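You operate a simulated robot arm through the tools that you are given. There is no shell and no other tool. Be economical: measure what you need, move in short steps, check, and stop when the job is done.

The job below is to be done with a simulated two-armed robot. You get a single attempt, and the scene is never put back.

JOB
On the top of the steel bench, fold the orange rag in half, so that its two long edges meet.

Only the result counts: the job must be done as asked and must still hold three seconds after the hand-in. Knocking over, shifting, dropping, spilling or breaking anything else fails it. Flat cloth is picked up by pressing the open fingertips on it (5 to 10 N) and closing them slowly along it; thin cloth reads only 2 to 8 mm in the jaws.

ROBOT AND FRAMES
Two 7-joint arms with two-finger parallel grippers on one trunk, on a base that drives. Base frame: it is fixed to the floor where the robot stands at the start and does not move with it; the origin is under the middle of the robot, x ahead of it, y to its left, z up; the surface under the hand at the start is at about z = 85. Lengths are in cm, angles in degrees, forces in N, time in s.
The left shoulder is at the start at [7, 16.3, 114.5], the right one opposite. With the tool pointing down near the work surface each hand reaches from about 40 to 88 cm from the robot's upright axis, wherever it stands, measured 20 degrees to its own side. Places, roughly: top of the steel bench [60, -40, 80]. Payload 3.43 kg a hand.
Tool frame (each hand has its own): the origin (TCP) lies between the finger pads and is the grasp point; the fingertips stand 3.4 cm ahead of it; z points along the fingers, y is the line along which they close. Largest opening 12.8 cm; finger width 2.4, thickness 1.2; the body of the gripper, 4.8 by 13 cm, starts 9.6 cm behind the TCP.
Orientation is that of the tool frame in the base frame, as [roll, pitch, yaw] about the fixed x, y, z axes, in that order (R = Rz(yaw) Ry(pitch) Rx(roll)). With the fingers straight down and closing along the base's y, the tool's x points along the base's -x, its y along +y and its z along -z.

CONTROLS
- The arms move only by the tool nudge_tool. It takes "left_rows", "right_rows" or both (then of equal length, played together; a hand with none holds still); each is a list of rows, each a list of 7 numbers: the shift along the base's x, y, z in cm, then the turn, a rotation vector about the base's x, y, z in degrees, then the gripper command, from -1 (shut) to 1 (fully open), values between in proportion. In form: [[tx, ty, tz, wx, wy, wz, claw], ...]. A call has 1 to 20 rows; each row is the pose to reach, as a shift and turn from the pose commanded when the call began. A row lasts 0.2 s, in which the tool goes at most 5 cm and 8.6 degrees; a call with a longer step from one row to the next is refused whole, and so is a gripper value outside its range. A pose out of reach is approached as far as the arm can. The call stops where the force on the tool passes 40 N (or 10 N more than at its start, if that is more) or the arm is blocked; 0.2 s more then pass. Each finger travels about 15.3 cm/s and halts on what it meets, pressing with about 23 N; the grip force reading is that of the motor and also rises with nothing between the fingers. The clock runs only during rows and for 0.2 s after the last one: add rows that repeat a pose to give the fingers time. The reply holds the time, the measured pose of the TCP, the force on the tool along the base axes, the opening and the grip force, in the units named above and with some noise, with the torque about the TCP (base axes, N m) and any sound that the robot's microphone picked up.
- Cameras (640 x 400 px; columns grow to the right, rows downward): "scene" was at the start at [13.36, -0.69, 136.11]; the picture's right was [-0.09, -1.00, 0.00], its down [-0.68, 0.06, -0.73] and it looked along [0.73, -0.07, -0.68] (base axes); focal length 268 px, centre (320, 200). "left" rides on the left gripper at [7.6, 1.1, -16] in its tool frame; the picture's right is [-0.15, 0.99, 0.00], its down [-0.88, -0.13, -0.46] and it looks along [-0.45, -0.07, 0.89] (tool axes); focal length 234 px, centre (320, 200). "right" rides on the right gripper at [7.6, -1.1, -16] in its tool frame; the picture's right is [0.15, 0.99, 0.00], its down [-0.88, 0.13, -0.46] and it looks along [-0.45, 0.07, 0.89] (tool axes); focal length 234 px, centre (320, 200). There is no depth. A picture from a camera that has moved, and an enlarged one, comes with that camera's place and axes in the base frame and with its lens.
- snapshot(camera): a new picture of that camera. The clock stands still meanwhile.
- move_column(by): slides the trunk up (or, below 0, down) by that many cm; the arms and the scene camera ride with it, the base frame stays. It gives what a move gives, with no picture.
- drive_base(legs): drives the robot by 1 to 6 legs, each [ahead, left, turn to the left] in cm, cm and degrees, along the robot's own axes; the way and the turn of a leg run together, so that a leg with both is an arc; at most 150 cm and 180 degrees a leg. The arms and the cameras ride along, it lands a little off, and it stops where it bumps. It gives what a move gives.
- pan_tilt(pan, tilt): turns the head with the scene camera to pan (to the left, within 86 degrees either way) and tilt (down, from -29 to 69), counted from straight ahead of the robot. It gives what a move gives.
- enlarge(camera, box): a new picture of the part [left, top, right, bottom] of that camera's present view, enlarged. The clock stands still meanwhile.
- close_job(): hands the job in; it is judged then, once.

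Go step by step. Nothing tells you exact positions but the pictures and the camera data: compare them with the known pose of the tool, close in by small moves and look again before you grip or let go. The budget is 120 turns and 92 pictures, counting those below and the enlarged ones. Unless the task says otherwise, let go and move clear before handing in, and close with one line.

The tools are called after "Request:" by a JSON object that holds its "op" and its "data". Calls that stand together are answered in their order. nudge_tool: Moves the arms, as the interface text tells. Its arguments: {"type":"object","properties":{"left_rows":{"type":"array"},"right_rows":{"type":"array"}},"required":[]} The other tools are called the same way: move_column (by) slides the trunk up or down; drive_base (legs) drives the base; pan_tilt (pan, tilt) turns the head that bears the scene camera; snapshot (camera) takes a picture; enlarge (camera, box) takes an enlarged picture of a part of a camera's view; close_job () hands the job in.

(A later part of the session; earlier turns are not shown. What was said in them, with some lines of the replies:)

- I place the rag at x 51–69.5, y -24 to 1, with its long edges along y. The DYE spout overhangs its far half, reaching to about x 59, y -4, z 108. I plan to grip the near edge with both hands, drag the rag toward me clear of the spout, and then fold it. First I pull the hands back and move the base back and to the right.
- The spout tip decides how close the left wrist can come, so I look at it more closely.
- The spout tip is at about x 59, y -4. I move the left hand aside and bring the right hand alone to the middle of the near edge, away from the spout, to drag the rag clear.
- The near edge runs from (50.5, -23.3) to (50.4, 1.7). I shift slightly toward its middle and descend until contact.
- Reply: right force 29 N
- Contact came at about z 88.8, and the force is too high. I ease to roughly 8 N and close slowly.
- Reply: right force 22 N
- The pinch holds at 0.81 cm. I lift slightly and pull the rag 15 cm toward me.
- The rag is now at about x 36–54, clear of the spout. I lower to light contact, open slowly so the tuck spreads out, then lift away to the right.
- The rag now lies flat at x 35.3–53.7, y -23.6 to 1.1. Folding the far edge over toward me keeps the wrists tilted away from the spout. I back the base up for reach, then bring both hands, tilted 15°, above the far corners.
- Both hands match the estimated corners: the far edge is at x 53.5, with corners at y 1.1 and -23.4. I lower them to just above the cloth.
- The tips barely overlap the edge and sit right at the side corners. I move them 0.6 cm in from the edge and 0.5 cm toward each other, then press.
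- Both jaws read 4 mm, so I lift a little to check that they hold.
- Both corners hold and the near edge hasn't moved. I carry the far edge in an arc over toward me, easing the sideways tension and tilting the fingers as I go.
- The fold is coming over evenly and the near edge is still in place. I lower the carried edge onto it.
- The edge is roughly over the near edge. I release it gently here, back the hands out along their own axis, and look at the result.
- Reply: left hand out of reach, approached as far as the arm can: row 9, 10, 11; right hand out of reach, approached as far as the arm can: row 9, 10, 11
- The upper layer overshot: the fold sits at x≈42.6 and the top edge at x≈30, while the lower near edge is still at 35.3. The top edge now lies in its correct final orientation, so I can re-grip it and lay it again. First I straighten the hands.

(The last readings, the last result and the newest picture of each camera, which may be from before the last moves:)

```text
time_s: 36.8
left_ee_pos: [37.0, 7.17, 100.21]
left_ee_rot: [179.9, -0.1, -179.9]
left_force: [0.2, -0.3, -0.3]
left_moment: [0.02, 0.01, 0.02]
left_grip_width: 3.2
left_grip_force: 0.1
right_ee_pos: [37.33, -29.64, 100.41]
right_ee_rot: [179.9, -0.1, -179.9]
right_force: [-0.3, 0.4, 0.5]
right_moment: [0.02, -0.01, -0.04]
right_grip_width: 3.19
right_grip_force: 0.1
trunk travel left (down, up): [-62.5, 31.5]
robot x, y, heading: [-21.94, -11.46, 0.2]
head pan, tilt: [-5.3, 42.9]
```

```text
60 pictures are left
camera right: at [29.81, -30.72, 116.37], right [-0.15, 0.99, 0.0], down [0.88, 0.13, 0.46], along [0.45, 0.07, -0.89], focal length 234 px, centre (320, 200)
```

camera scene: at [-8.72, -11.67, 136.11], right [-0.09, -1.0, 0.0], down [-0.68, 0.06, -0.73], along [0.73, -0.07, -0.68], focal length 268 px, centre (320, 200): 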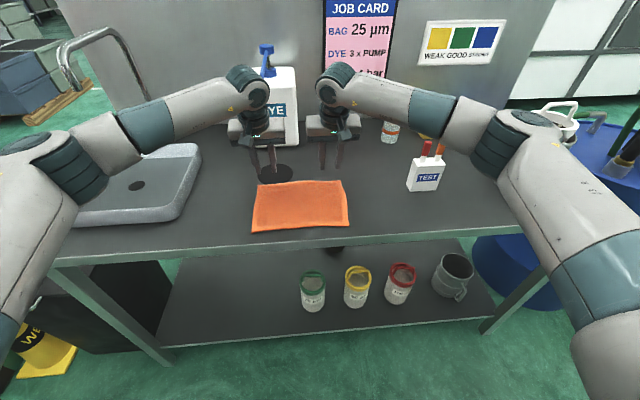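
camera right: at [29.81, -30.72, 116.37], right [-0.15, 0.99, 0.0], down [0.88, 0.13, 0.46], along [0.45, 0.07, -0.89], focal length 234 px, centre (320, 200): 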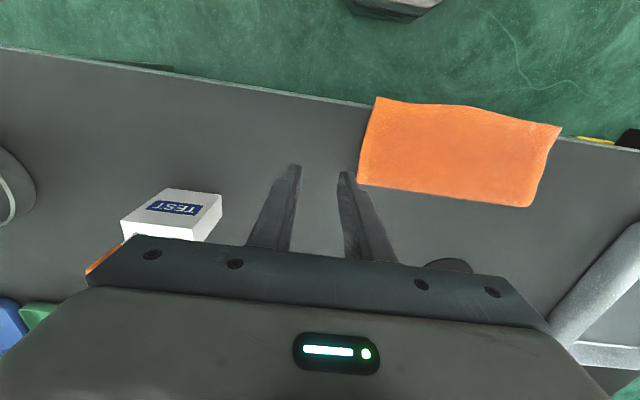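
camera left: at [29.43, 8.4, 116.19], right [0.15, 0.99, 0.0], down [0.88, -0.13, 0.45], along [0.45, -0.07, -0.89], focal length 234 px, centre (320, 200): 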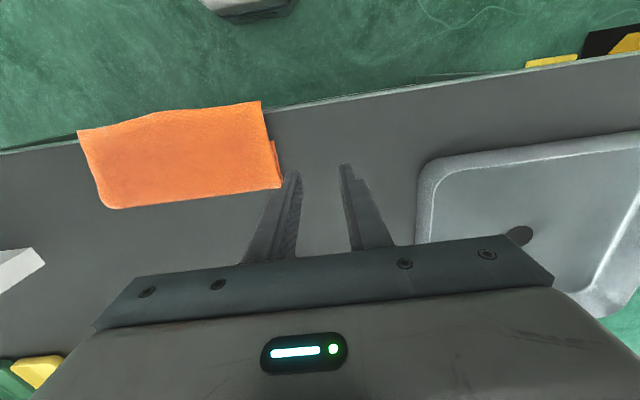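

The top edge is at x 30.7, with corners at y 0.95 and -23.75, slightly over the bench edge at x 31.8. I go down to pinch the upper layer at x≈33.2, where it lies single on the bench.

Request:
{"op": "nudge_tool", "data": {"left_rows": [[-2, -3, -1, 0, 0, 0, -0.5], [-3.8, -6, -2, 0, 0, 0, -0.5], [-3.8, -9.5, -3, 0, 0, 0, -0.5], [-3.8, -9.5, -6, 0, 0, 0, -0.5], [-3.8, -9.5, -9, 0, 0, 0, -0.5], [-3.8, -9.5, -10.6, 0, 0, 0, -0.5], [-3.8, -9.5, -11, 0, 0, 0, -0.5], [-3.8, -9.5, -11, 0, 0, 0, -0.5]], "right_rows": [[-2, 3, -1, 0, 0, 0, -0.5], [-4.1, 6, -2, 0, 0, 0, -0.5], [-4.1, 9.2, -3, 0, 0, 0, -0.5], [-4.1, 9.2, -6, 0, 0, 0, -0.5], [-4.1, 9.2, -9, 0, 0, 0, -0.5], [-4.1, 9.2, -10.8, 0, 0, 0, -0.5], [-4.1, 9.2, -11.2, 0, 0, 0, -0.5], [-4.1, 9.2, -11.2, 0, 0, 0, -0.5]]}}

Request:
{"op": "snapshot", "data": {"camera": "left"}}

Request:
{"op": "snapshot", "data": {"camera": "right"}}

```text
time_s: 38.6
left_ee_pos: [33.18, -2.29, 89.13]
left_ee_rot: [180.0, -0.1, -179.9]
left_force: [-1.1, -0.5, 0.1]
left_moment: [-0.02, -0.02, 0.0]
left_grip_width: 3.21
left_grip_force: 0.1
right_ee_pos: [33.32, -20.46, 88.97]
right_ee_rot: [-179.9, -0.1, -179.9]
right_force: [0.3, 0.2, 0.3]
right_moment: [-0.01, 0.0, -0.01]
right_grip_width: 3.18
right_grip_force: 0.1
trunk travel left (down, up): [-62.5, 31.5]
robot x, y, heading: [-21.97, -11.46, 0.2]
head pan, tilt: [-5.3, 42.9]
```

```text
59 pictures are left
camera left: at [25.6, -1.08, 105.18], right [0.14, 0.99, 0.0], down [0.88, -0.13, 0.45], along [0.45, -0.07, -0.89], focal length 234 px, centre (320, 200)
```

left: 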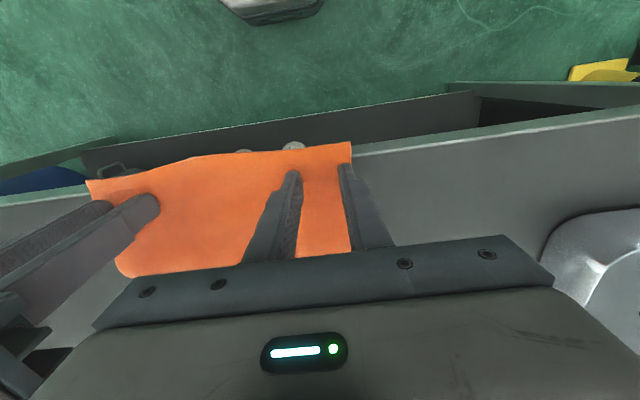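

```text
58 pictures are left
camera right: at [25.78, -21.52, 105.1], right [-0.15, 0.99, 0.0], down [0.88, 0.13, 0.46], along [0.45, 0.07, -0.89], focal length 234 px, centre (320, 200)
```

right: 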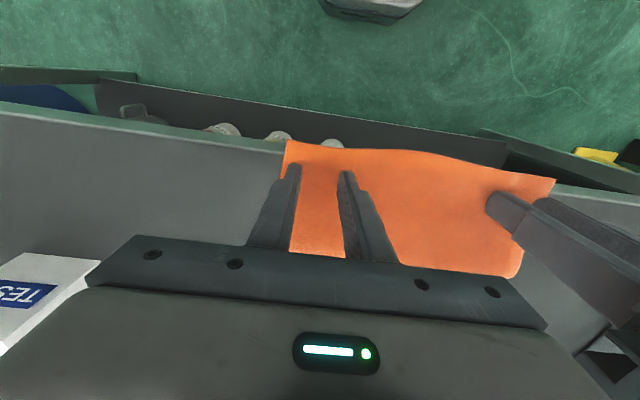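

I move both hands 0.5 cm inward, press lightly, and close.

Request:
{"op": "nudge_tool", "data": {"left_rows": [[0, -0.5, 0, 0, 0, 0, -0.5], [0, -0.5, -0.3, 0, 0, 0, -0.5], [0, -0.5, -0.45, 0, 0, 0, -0.5], [0, -0.5, -0.45, 0, 0, 0, -0.5]], "right_rows": [[0, 0.5, 0, 0, 0, 0, -0.5], [0, 0.5, -0.2, 0, 0, 0, -0.5], [0, 0.5, -0.35, 0, 0, 0, -0.5], [0, 0.5, -0.35, 0, 0, 0, -0.5]]}}

```text
time_s: 39.6
left_ee_pos: [33.02, -2.84, 88.83]
left_ee_rot: [180.0, 0.0, -179.9]
left_force: [0.0, -0.2, 1.2]
left_moment: [-0.01, -0.05, -0.02]
left_grip_width: 3.19
left_grip_force: 0.1
right_ee_pos: [33.43, -19.91, 88.71]
right_ee_rot: [-180.0, 0.0, -179.9]
right_force: [-0.1, 1.5, 6.3]
right_moment: [0.02, 0.01, 0.0]
right_grip_width: 3.22
right_grip_force: 0.0
trunk travel left (down, up): [-62.5, 31.5]
robot x, y, heading: [-21.96, -11.29, 0.2]
head pan, tilt: [-5.3, 42.9]
```

Request:
{"op": "nudge_tool", "data": {"left_rows": [[0, 0, -0.2, 0, 0, 0, -0.5], [0, 0, -0.2, 0, 0, 0, -0.55], [0, 0, -0.2, 0, 0, 0, -0.6], [0, 0, -0.2, 0, 0, 0, -0.65], [0, 0, -0.2, 0, 0, 0, -0.7], [0, 0, -0.2, 0, 0, 0, -0.75], [0, 0, -0.2, 0, 0, 0, -0.8], [0, 0, -0.2, 0, 0, 0, -0.85], [0, 0, -0.2, 0, 0, 0, -0.9], [0, 0, -0.2, 0, 0, 0, -0.95], [0, 0, -0.2, 0, 0, 0, -1], [0, 0, -0.2, 0, 0, 0, -1], [0, 0, -0.2, 0, 0, 0, -1]], "right_rows": [[0, 0, -0.05, 0, 0, 0, -0.5], [0, 0, -0.05, 0, 0, 0, -0.55], [0, 0, -0.05, 0, 0, 0, -0.6], [0, 0, -0.05, 0, 0, 0, -0.65], [0, 0, -0.05, 0, 0, 0, -0.7], [0, 0, -0.05, 0, 0, 0, -0.75], [0, 0, -0.05, 0, 0, 0, -0.8], [0, 0, -0.05, 0, 0, 0, -0.85], [0, 0, -0.05, 0, 0, 0, -0.9], [0, 0, -0.05, 0, 0, 0, -0.95], [0, 0, -0.05, 0, 0, 0, -1], [0, 0, -0.05, 0, 0, 0, -1], [0, 0, -0.05, 0, 0, 0, -1]]}}

Request:
{"op": "snapshot", "data": {"camera": "left"}}

Request:
{"op": "snapshot", "data": {"camera": "right"}}

```text
time_s: 42.4
left_ee_pos: [33.2, -2.6, 88.77]
left_ee_rot: [-180.0, 0.0, -180.0]
left_force: [-0.1, -1.8, 8.9]
left_moment: [-0.04, 0.01, -0.01]
left_grip_width: 0.26
left_grip_force: 23.1
right_ee_pos: [33.26, -19.97, 88.84]
right_ee_rot: [180.0, 0.1, -179.8]
right_force: [0.0, 1.9, 8.7]
right_moment: [0.04, 0.02, 0.0]
right_grip_width: 0.42
right_grip_force: 22.7
trunk travel left (down, up): [-62.5, 31.5]
robot x, y, heading: [-22.26, -10.74, 0.1]
head pan, tilt: [-5.3, 42.9]
```

```text
57 pictures are left
camera left: at [25.46, -1.58, 104.66], right [0.15, 0.99, 0.0], down [0.88, -0.13, 0.46], along [0.45, -0.07, -0.89], focal length 234 px, centre (320, 200)
```

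left: 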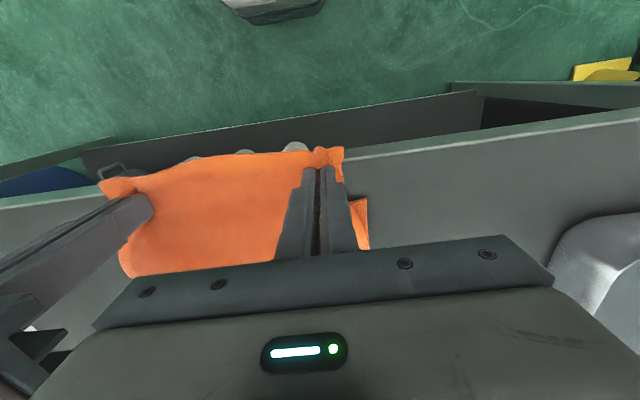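

```text
56 pictures are left
camera right: at [25.61, -21.07, 104.77], right [-0.15, 0.99, 0.0], down [0.88, 0.13, 0.46], along [0.45, 0.07, -0.89], focal length 234 px, centre (320, 200)
```

right: 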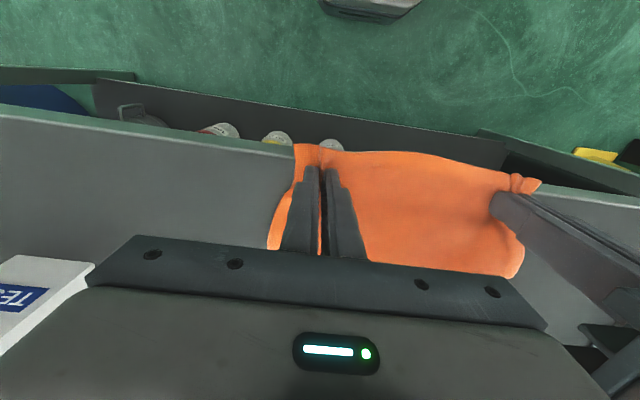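

Both sides are gripped, at 2.6 and 4.2 mm. I lift the upper layer, carry it forward past the target so the fold line rolls out to x≈44.5, then check.

Request:
{"op": "nudge_tool", "data": {"left_rows": [[0, 0, 0.8, 0, 0, 0, -1], [0, 0, 2, 0, 0, 0, -1], [0.8, 0, 3, 0, 0, 0, -1], [1.8, 0, 4, 0, 0, 0, -1], [2.8, 0, 5, 0, 0, 0, -1], [3.8, 0, 5.5, 0, 0, 0, -1], [4.8, 0, 6, 0, 0, 0, -1], [5.8, 0, 6, 0, 0, 0, -1], [6.8, 0, 6, 0, 0, 0, -1], [7.8, 0, 6, 0, 0, 0, -1], [7.8, 0, 6, 0, 0, 0, -1]], "right_rows": [[0, 0, 0.8, 0, 0, 0, -1], [0, 0, 2, 0, 0, 0, -1], [0.8, 0, 3, 0, 0, 0, -1], [1.8, 0, 4, 0, 0, 0, -1], [2.8, 0, 5, 0, 0, 0, -1], [3.8, 0, 5.5, 0, 0, 0, -1], [4.8, 0, 6, 0, 0, 0, -1], [5.8, 0, 6, 0, 0, 0, -1], [6.8, 0, 6, 0, 0, 0, -1], [7.8, 0, 6, 0, 0, 0, -1], [7.8, 0, 6, 0, 0, 0, -1]]}}

Request:
{"op": "enlarge", "data": {"camera": "scene", "box": [200, 140, 400, 265]}}

Request:
{"op": "snapshot", "data": {"camera": "left"}}

Request:
{"op": "snapshot", "data": {"camera": "right"}}

```text
time_s: 44.8
left_ee_pos: [41.0, -2.7, 94.55]
left_ee_rot: [180.0, 0.0, 180.0]
left_force: [-0.5, -0.3, 0.3]
left_moment: [-0.03, -0.02, -0.06]
left_grip_width: 0.3
left_grip_force: 22.8
right_ee_pos: [41.22, -19.95, 94.57]
right_ee_rot: [180.0, 0.0, -179.8]
right_force: [0.2, 1.0, -0.5]
right_moment: [-0.02, 0.0, -0.01]
right_grip_width: 0.4
right_grip_force: 23.1
trunk travel left (down, up): [-62.5, 31.5]
robot x, y, heading: [-22.1, -11.36, -0.1]
head pan, tilt: [-5.3, 42.9]
```

```text
3.20 times, centred on (300, 202) of scene
camera zoom: at [-8.74, -11.69, 136.11], right [-0.09, -1.0, 0.0], down [-0.68, 0.06, -0.73], along [0.73, -0.07, -0.68], focal length 856 px, centre (384, 192)
```

zoom: 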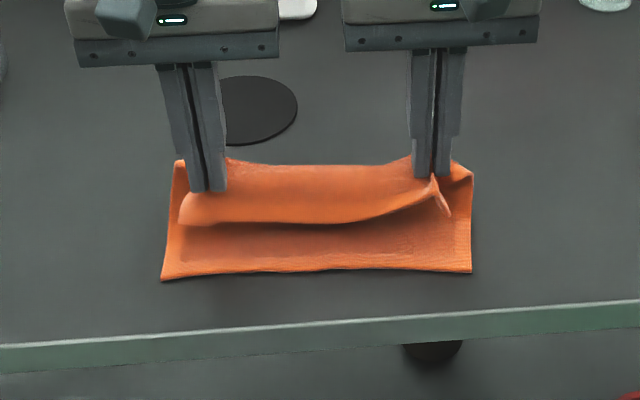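

```text
54 pictures are left
camera left: at [33.39, -1.59, 110.58], right [0.15, 0.99, 0.0], down [0.88, -0.13, 0.46], along [0.45, -0.07, -0.89], focal length 234 px, centre (320, 200)
```

left: 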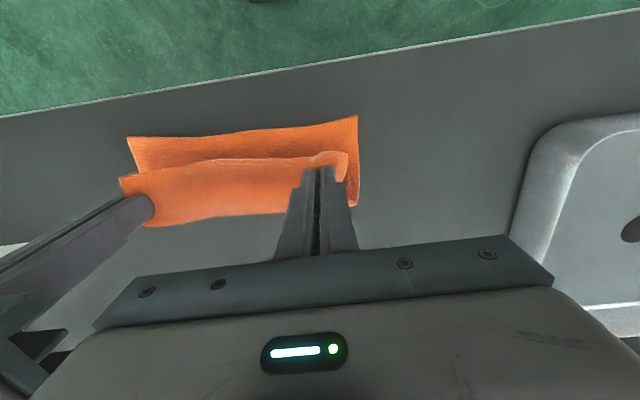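

```text
53 pictures are left
camera right: at [33.51, -21.01, 110.72], right [-0.15, 0.99, 0.0], down [0.88, 0.13, 0.46], along [0.45, 0.07, -0.89], focal length 234 px, centre (320, 200)
```

right: 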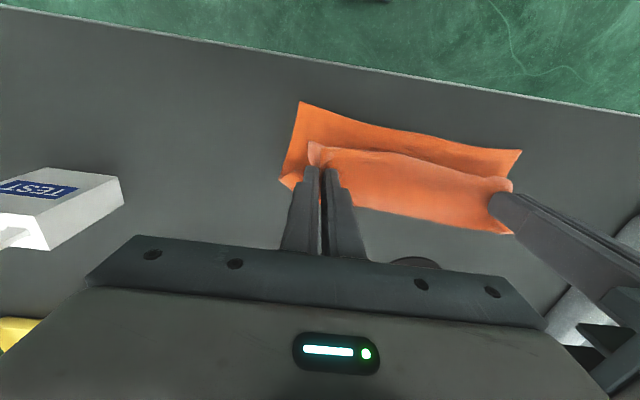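

The lower layer is flat again and the top edge is now held in the right orientation. The lower near edge sits at x≈37.2 on the left and 35.8 on the right. I lower the top edge onto it, with slightly different shifts for each hand.

Request:
{"op": "nudge_tool", "data": {"left_rows": [[-0.3, 0, -1, 0, 0, 0, -1], [-0.7, 0, -2, 0, 0, 0, -1], [-1.1, 0, -3, 0, 0, 0, -1], [-1.4, 0, -4, 0, 0, 0, -1], [-1.6, 0, -4.6, 0, 0, 0, -1], [-1.6, 0, -4.6, 0, 0, 0, -1]], "right_rows": [[-0.6, 0, -1, 0, 0, 0, -1], [-1.2, 0, -2, 0, 0, 0, -1], [-1.8, 0, -3, 0, 0, 0, -1], [-2.4, 0, -4, 0, 0, 0, -1], [-2.8, 0, -4.6, 0, 0, 0, -1], [-2.8, 0, -4.6, 0, 0, 0, -1]]}}

Request:
{"op": "enlarge", "data": {"camera": "scene", "box": [200, 140, 400, 265]}}

Request:
{"op": "snapshot", "data": {"camera": "left"}}

Request:
{"op": "snapshot", "data": {"camera": "right"}}

```text
time_s: 46.2
left_ee_pos: [39.46, -2.89, 89.96]
left_ee_rot: [180.0, 0.0, -179.9]
left_force: [-0.7, -0.6, -0.2]
left_moment: [-0.06, 0.01, 0.01]
left_grip_width: 0.28
left_grip_force: 23.1
right_ee_pos: [38.34, -19.96, 89.92]
right_ee_rot: [179.9, 0.0, -179.8]
right_force: [0.9, 0.8, -0.4]
right_moment: [0.02, 0.03, -0.02]
right_grip_width: 0.41
right_grip_force: 22.8
trunk travel left (down, up): [-62.5, 31.5]
robot x, y, heading: [-22.27, -11.09, 0.1]
head pan, tilt: [-5.3, 42.9]
```

```text
3.20 times, centred on (300, 202) of scene
camera zoom: at [-8.71, -11.68, 136.11], right [-0.09, -1.0, 0.0], down [-0.68, 0.06, -0.73], along [0.73, -0.07, -0.68], focal length 856 px, centre (384, 192)
```

zoom: 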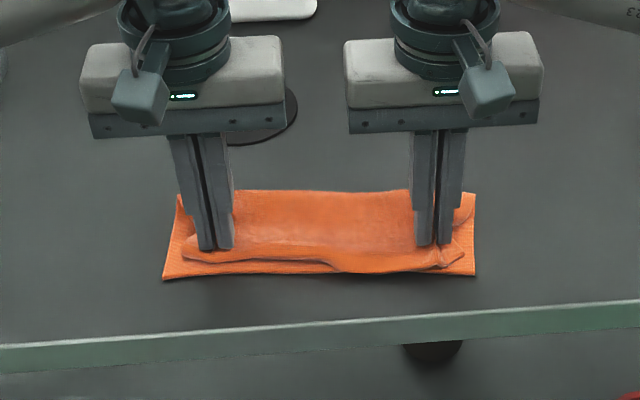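

```text
51 pictures are left
camera left: at [31.82, -1.65, 105.92], right [0.14, 0.99, 0.0], down [0.88, -0.13, 0.46], along [0.45, -0.07, -0.89], focal length 234 px, centre (320, 200)
```

left: 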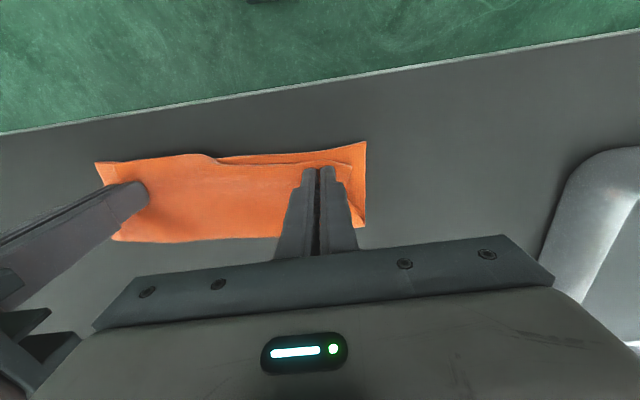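

```text
50 pictures are left
camera right: at [30.71, -20.97, 106.03], right [-0.15, 0.99, 0.0], down [0.88, 0.13, 0.46], along [0.45, 0.07, -0.89], focal length 234 px, centre (320, 200)
```

right: 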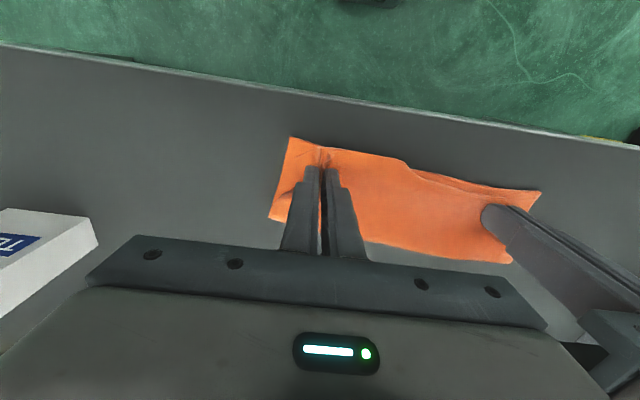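

The top edge is about 1.2 cm short at the left hand and 0.4 cm short at the right. I pull it those amounts, set it down lightly, and open slowly to spread the tucks.

Request:
{"op": "nudge_tool", "data": {"left_rows": [[-0.6, 0.1, 0, 0, 0, 0, -1], [-1.2, 0.1, 0, 0, 0, 0, -1], [-1.2, 0.1, -0.5, 0, 0, 0, -1], [-1.2, 0.1, -0.8, 0, 0, 0, -1], [-1.2, 0.1, -0.8, 0, 0, 0, -1]], "right_rows": [[-0.2, 0, 0, 0, 0, 0, -1], [-0.4, 0, 0, 0, 0, 0, -1], [-0.4, 0, -0.5, 0, 0, 0, -1], [-0.4, 0, -0.8, 0, 0, 0, -1], [-0.4, 0, -0.8, 0, 0, 0, -1]]}}

Request:
{"op": "enlarge", "data": {"camera": "scene", "box": [230, 180, 370, 250]}}

```text
time_s: 47.4
left_ee_pos: [38.19, -2.78, 89.28]
left_ee_rot: [179.9, 0.1, -179.9]
left_force: [0.5, -0.9, 5.4]
left_moment: [-0.06, 0.04, -0.01]
left_grip_width: 0.27
left_grip_force: 22.9
right_ee_pos: [37.95, -19.92, 89.27]
right_ee_rot: [179.9, 0.0, -179.9]
right_force: [-0.2, 2.1, 3.5]
right_moment: [0.04, -0.02, -0.03]
right_grip_width: 0.42
right_grip_force: 23.2
trunk travel left (down, up): [-62.5, 31.5]
robot x, y, heading: [-22.3, -10.99, -0.2]
head pan, tilt: [-5.3, 42.9]
```

```text
4.57 times, centred on (300, 215) of scene
camera zoom: at [-8.8, -11.68, 136.13], right [-0.09, -1.0, 0.0], down [-0.68, 0.06, -0.73], along [0.73, -0.07, -0.68], focal length 1223 px, centre (411, 131)
```

zoom: 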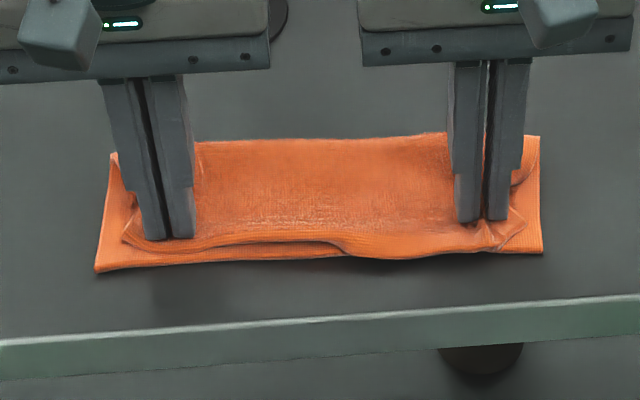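

Request:
{"op": "nudge_tool", "data": {"left_rows": [[0, 0, 0.8, 0, 0, 0, -1], [-0.8, 0, 0.8, 0, 0, 0, -1], [-0.8, 0, 0.3, 0, 0, 0, -1], [-0.8, 0, 0, 0, 0, 0, -1], [-0.8, 0, 0, 0, 0, 0, -1]], "right_rows": [[0, 0, 0.8, 0, 0, 0, -1], [-0.1, 0, 0.8, 0, 0, 0, -1], [-0.1, 0, 0.3, 0, 0, 0, -1], [-0.1, 0, 0, 0, 0, 0, -1], [-0.1, 0, 0, 0, 0, 0, -1]]}}

Request:
{"op": "nudge_tool", "data": {"left_rows": [[0, 0, 0, 0, 0, 0, -0.92], [0, 0, 0, 0, 0, 0, -0.84], [0, 0, 0, 0, 0, 0, -0.76], [0, 0, 0, 0, 0, 0, -0.68], [0, 0, 0, 0, 0, 0, -0.6], [0, 0, 0, 0, 0, 0, -0.52], [0, 0, 0, 0, 0, 0, -0.48], [0, 0, 1, 0, 0, 0, -0.48], [0, 0, 4, 0, 0, 0, -0.48], [0, 0, 8, 0, 0, 0, -0.48], [0, 4, 10, 0, 0, 0, -0.48], [0, 8, 10, 0, 0, 0, -0.48], [0, 10, 10, 0, 0, 0, -0.48]], "right_rows": [[0, 0, 0, 0, 0, 0, -0.92], [0, 0, 0, 0, 0, 0, -0.84], [0, 0, 0, 0, 0, 0, -0.76], [0, 0, 0, 0, 0, 0, -0.68], [0, 0, 0, 0, 0, 0, -0.6], [0, 0, 0, 0, 0, 0, -0.52], [0, 0, 0, 0, 0, 0, -0.48], [0, 0, 1, 0, 0, 0, -0.48], [0, 0, 4, 0, 0, 0, -0.48], [0, 0, 8, 0, 0, 0, -0.48], [0, -4, 10, 0, 0, 0, -0.48], [0, -8, 10, 0, 0, 0, -0.48], [0, -10, 10, 0, 0, 0, -0.48]]}}

Request:
{"op": "enlarge", "data": {"camera": "scene", "box": [230, 180, 370, 250]}}

Request:
{"op": "snapshot", "data": {"camera": "left"}}

Request:
{"op": "snapshot", "data": {"camera": "right"}}

```text
time_s: 48.6
left_ee_pos: [37.5, -2.66, 89.34]
left_ee_rot: [-180.0, 0.0, -179.9]
left_force: [-0.7, -1.6, 4.3]
left_moment: [-0.05, 0.02, 0.0]
left_grip_width: 0.28
left_grip_force: 22.9
right_ee_pos: [37.91, -19.92, 89.22]
right_ee_rot: [-180.0, 0.0, -179.9]
right_force: [-0.4, 0.2, 3.8]
right_moment: [0.01, -0.01, -0.02]
right_grip_width: 0.42
right_grip_force: 23.3
trunk travel left (down, up): [-62.5, 31.5]
robot x, y, heading: [-21.98, -11.35, -0.2]
head pan, tilt: [-5.3, 42.9]
```

```text
time_s: 51.4
left_ee_pos: [37.25, 7.54, 99.08]
left_ee_rot: [-180.0, -0.1, -179.8]
left_force: [0.1, -0.2, -0.1]
left_moment: [-0.01, 0.01, 0.01]
left_grip_width: 3.31
left_grip_force: 0.1
right_ee_pos: [37.74, -29.98, 99.35]
right_ee_rot: [179.9, 0.1, -179.8]
right_force: [-0.4, 0.6, 0.3]
right_moment: [-0.02, 0.0, 0.02]
right_grip_width: 3.34
right_grip_force: 0.0
trunk travel left (down, up): [-62.5, 31.5]
robot x, y, heading: [-22.22, -10.9, -0.0]
head pan, tilt: [-5.3, 42.9]
```

```text
4.57 times, centred on (300, 215) of scene
camera zoom: at [-8.75, -11.69, 136.12], right [-0.09, -1.0, 0.0], down [-0.68, 0.06, -0.73], along [0.73, -0.07, -0.68], focal length 1223 px, centre (411, 131)
```

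zoom: 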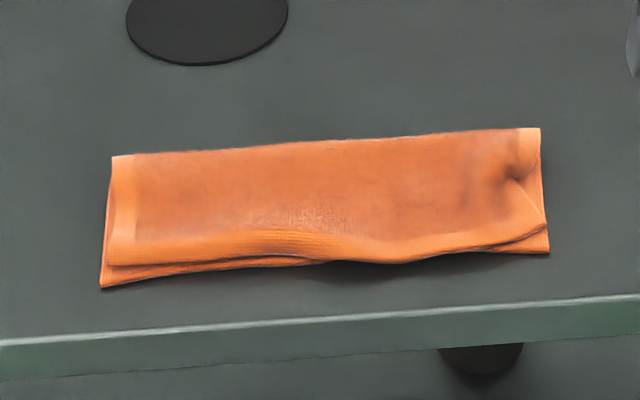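

```text
47 pictures are left
camera left: at [29.72, 8.65, 115.05], right [0.15, 0.99, 0.0], down [0.88, -0.13, 0.46], along [0.45, -0.07, -0.89], focal length 234 px, centre (320, 200)
```

left: 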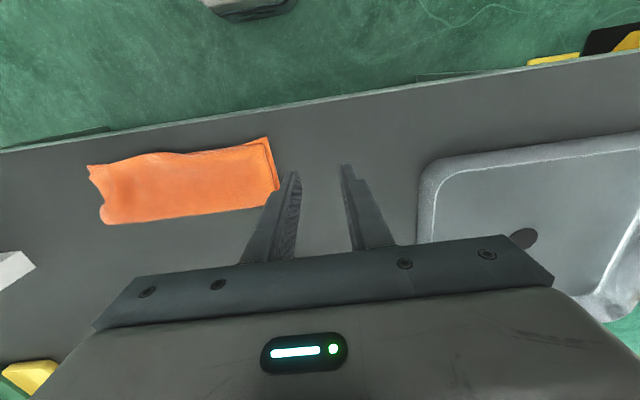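

```text
46 pictures are left
camera right: at [30.09, -31.01, 115.33], right [-0.15, 0.99, 0.0], down [0.88, 0.13, 0.46], along [0.45, 0.07, -0.89], focal length 234 px, centre (320, 200)
```

right: 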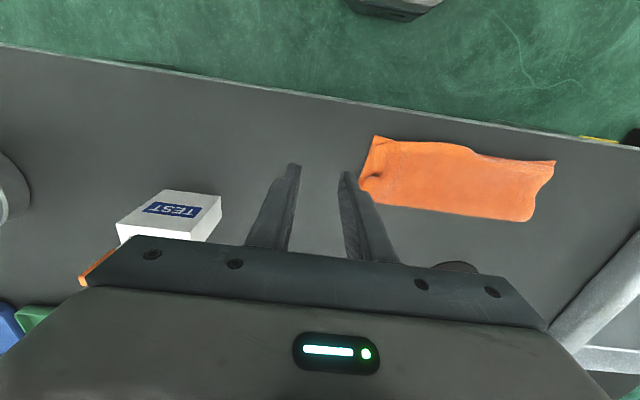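

The fold is nearly right, but the upper layer's right corner is tucked and the left side is about 1.4 cm short. I look closer.

Request:
{"op": "enlarge", "data": {"camera": "left", "box": [70, 120, 310, 240]}}

Request:
{"op": "enlarge", "data": {"camera": "right", "box": [340, 120, 580, 240]}}

```text
2.67 times, centred on (190, 180) of left
camera zoom: at [29.72, 8.65, 115.05], right [0.15, 0.99, 0.0], down [0.88, -0.13, 0.46], along [0.45, -0.07, -0.89], focal length 624 px, centre (667, 253)
```

zoom: 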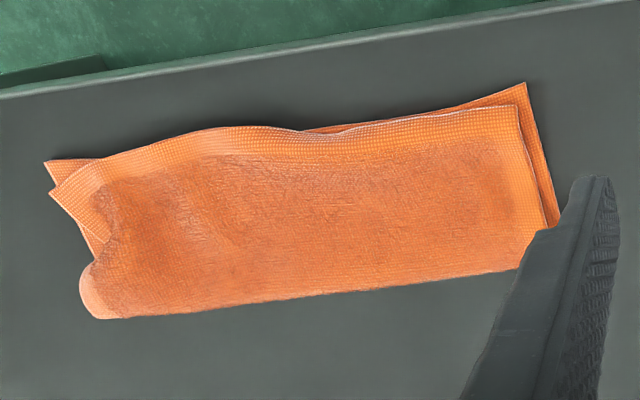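

```text
2.67 times, centred on (460, 180) of right
camera zoom: at [30.09, -31.01, 115.33], right [-0.15, 0.99, 0.0], down [0.88, 0.13, 0.46], along [0.45, 0.07, -0.89], focal length 624 px, centre (-53, 253)
```

zoom: 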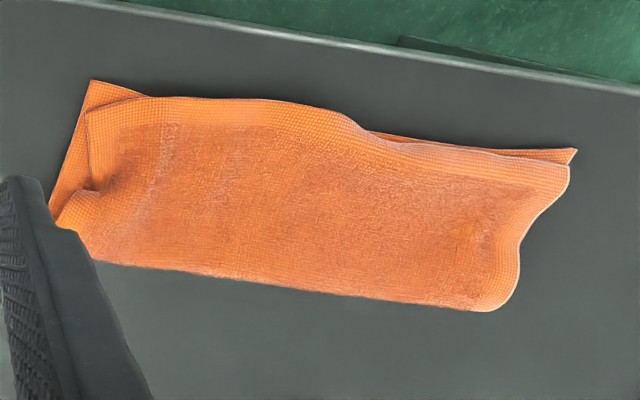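

The remaining gaps are 0.9 cm at the left corner and 1.5 cm at the right. I press lightly with closed fingers on the upper layer just inside each corner and drag it those amounts.

Request:
{"op": "nudge_tool", "data": {"left_rows": [[0, -3, -3, 0, 0, 0, -0.8], [0, -6, -5, 0, 0, 0, -1], [-0.3, -8.5, -8, 0, 0, 0, -1], [-0.3, -8.5, -9, 0, 0, 0, -1], [-0.3, -8.5, -9.3, 0, 0, 0, -1], [-0.3, -8.5, -9.3, 0, 0, 0, -1]], "right_rows": [[0, 3, -3, 0, 0, 0, -0.8], [0, 6, -5, 0, 0, 0, -1], [0.1, 8.2, -8, 0, 0, 0, -1], [0.1, 8.2, -9, 0, 0, 0, -1], [0.1, 8.2, -9.5, 0, 0, 0, -1], [0.1, 8.2, -9.5, 0, 0, 0, -1]]}}

Request:
{"op": "snapshot", "data": {"camera": "right"}}

Request:
{"op": "snapshot", "data": {"camera": "left"}}

```text
time_s: 52.8
left_ee_pos: [37.08, -1.28, 89.78]
left_ee_rot: [179.9, -0.1, -179.8]
left_force: [1.0, -0.1, 0.2]
left_moment: [0.0, -0.01, 0.03]
left_grip_width: 0.02
left_grip_force: 23.1
right_ee_pos: [37.93, -21.81, 89.81]
right_ee_rot: [-179.9, -0.1, -179.9]
right_force: [0.0, 0.6, 0.0]
right_moment: [0.01, 0.01, -0.02]
right_grip_width: 0.01
right_grip_force: 22.9
trunk travel left (down, up): [-62.5, 31.5]
robot x, y, heading: [-22.45, -10.89, 0.1]
head pan, tilt: [-5.3, 42.9]
```

```text
43 pictures are left
camera right: at [30.29, -22.8, 105.9], right [-0.15, 0.99, 0.0], down [0.88, 0.13, 0.46], along [0.45, 0.07, -0.89], focal length 234 px, centre (320, 200)
```

right: 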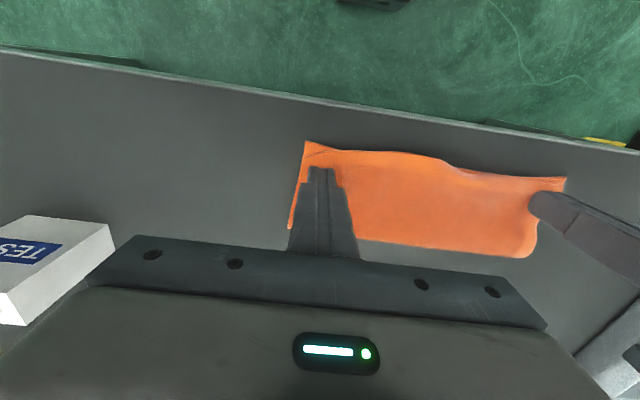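

```text
42 pictures are left
camera left: at [29.54, -0.03, 105.82], right [0.14, 0.99, 0.0], down [0.88, -0.13, 0.45], along [0.45, -0.07, -0.89], focal length 234 px, centre (320, 200)
```

left: 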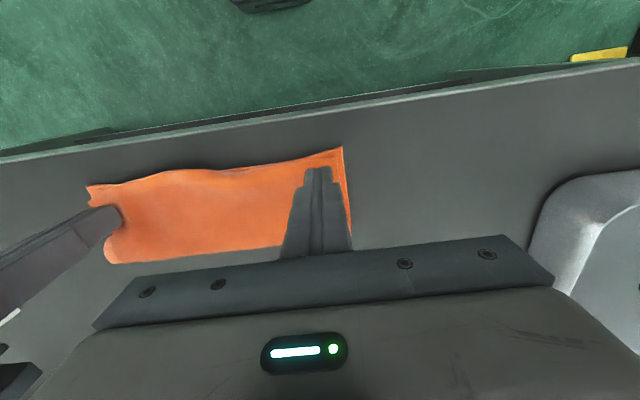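

Request:
{"op": "nudge_tool", "data": {"left_rows": [[0, 0, -0.35, 0, 0, 0, -1], [0, 0, -0.6, 0, 0, 0, -1], [0, 0, -0.65, 0, 0, 0, -1], [-0.3, 0, -0.65, 0, 0, 0, -1], [-0.6, 0, -0.65, 0, 0, 0, -1], [-0.9, 0.1, -0.65, 0, 0, 0, -1], [-0.9, 0.1, -0.65, 0, 0, 0, -1]], "right_rows": [[0, 0, -0.35, 0, 0, 0, -1], [0, 0, -0.6, 0, 0, 0, -1], [0, 0, -0.65, 0, 0, 0, -1], [-0.5, -0.1, -0.65, 0, 0, 0, -1], [-1, -0.2, -0.65, 0, 0, 0, -1], [-1.6, -0.3, -0.65, 0, 0, 0, -1], [-1.6, -0.3, -0.65, 0, 0, 0, -1]]}}

Request:
{"op": "nudge_tool", "data": {"left_rows": [[0, 0, 1, 0, 0, 0, -1], [0, 0, 5, 0, 0, 0, -1], [0, 3, 9, 0, 0, 0, -1], [0, 7, 10, 0, 0, 0, -1], [0, 11, 10, 0, 0, 0, -1]], "right_rows": [[0, 0, 1, 0, 0, 0, -1], [0, 0, 5, 0, 0, 0, -1], [0, -3, 9, 0, 0, 0, -1], [0, -7, 10, 0, 0, 0, -1], [0, -11, 10, 0, 0, 0, -1]]}}

Request:
{"op": "enlarge", "data": {"camera": "left", "box": [70, 120, 310, 240]}}

Request:
{"op": "enlarge", "data": {"camera": "right", "box": [340, 120, 580, 240]}}

```text
time_s: 54.4
left_ee_pos: [36.19, -1.16, 89.22]
left_ee_rot: [180.0, 0.0, -179.9]
left_force: [0.8, -0.9, 0.8]
left_moment: [-0.07, -0.04, -0.02]
left_grip_width: 0.0
left_grip_force: 23.9
right_ee_pos: [36.26, -22.03, 89.02]
right_ee_rot: [-179.9, 0.0, -179.9]
right_force: [0.9, 1.5, 3.3]
right_moment: [0.04, -0.03, -0.03]
right_grip_width: 0.01
right_grip_force: 23.1
trunk travel left (down, up): [-62.5, 31.5]
robot x, y, heading: [-21.95, -10.8, 0.0]
head pan, tilt: [-5.3, 42.9]
```

```text
time_s: 55.6
left_ee_pos: [36.27, 9.91, 99.4]
left_ee_rot: [-180.0, 0.1, 180.0]
left_force: [0.3, -0.4, -0.3]
left_moment: [0.01, 0.01, 0.02]
left_grip_width: 0.03
left_grip_force: 23.2
right_ee_pos: [36.47, -33.07, 99.29]
right_ee_rot: [-179.9, 0.1, -179.9]
right_force: [-0.2, -0.2, 0.7]
right_moment: [-0.01, -0.01, 0.01]
right_grip_width: 0.01
right_grip_force: 23.0
trunk travel left (down, up): [-62.5, 31.5]
robot x, y, heading: [-21.84, -11.25, 0.6]
head pan, tilt: [-5.3, 42.9]
```

```text
2.67 times, centred on (190, 180) of left
camera zoom: at [28.64, 11.17, 115.31], right [0.15, 0.99, 0.0], down [0.88, -0.13, 0.46], along [0.45, -0.07, -0.89], focal length 624 px, centre (667, 253)
```

zoom: 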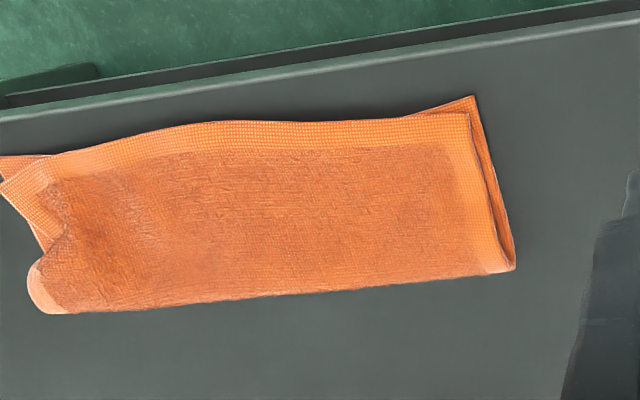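

```text
2.67 times, centred on (460, 180) of right
camera zoom: at [28.88, -34.09, 115.27], right [-0.15, 0.99, 0.0], down [0.88, 0.13, 0.46], along [0.45, 0.07, -0.89], focal length 624 px, centre (-53, 253)
```

zoom: 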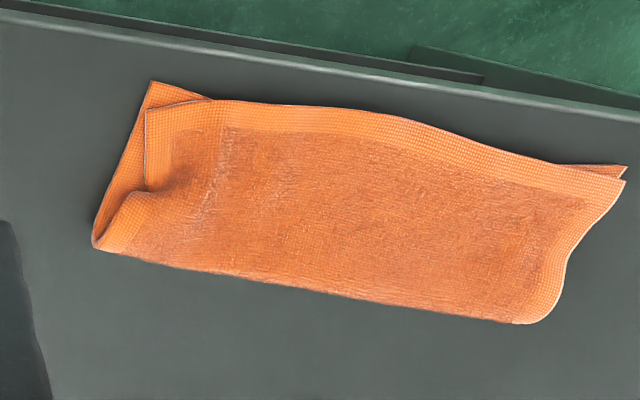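

The layers now drag together. Corner gaps are down to about 0.8 and 1.2 cm, and the edges meet through the middle. I check the whole scene before handing in.

Request:
{"op": "snapshot", "data": {"camera": "scene"}}

Request:
{"op": "enlarge", "data": {"camera": "scene", "box": [230, 180, 370, 250]}}

```text
39 pictures are left
camera scene: at [-8.82, -11.68, 136.13], right [-0.09, -1.0, 0.0], down [-0.68, 0.06, -0.73], along [0.73, -0.07, -0.68], focal length 268 px, centre (320, 200)
```

scene: 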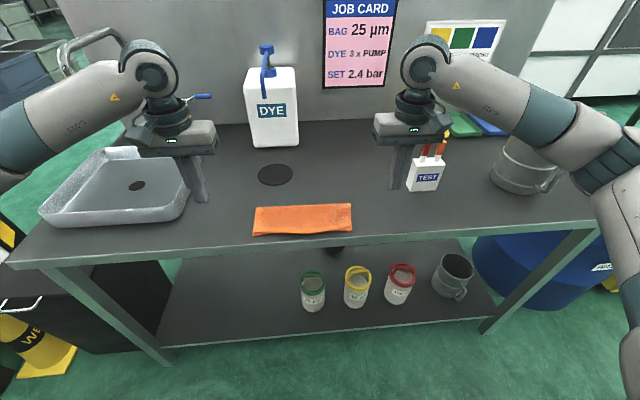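

```text
4.57 times, centred on (300, 215) of scene
camera zoom: at [-8.82, -11.68, 136.13], right [-0.09, -1.0, 0.0], down [-0.68, 0.06, -0.73], along [0.73, -0.07, -0.68], focal length 1223 px, centre (411, 131)
```

zoom: 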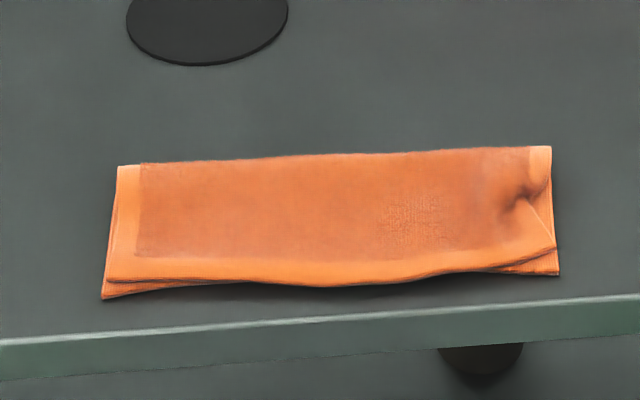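

The rag is folded in half with its long edges meeting, nothing else has moved, and both hands are clear, so I hand the job in.

Request:
{"op": "close_job", "data": {}}

```text
The job is handed in.
```

I folded the orange rag in half on the bench top. The long edges meet through the middle, but the upper layer stops about 0.8 cm short at the left corner and 1.2 cm at the right, where a small tuck remains.
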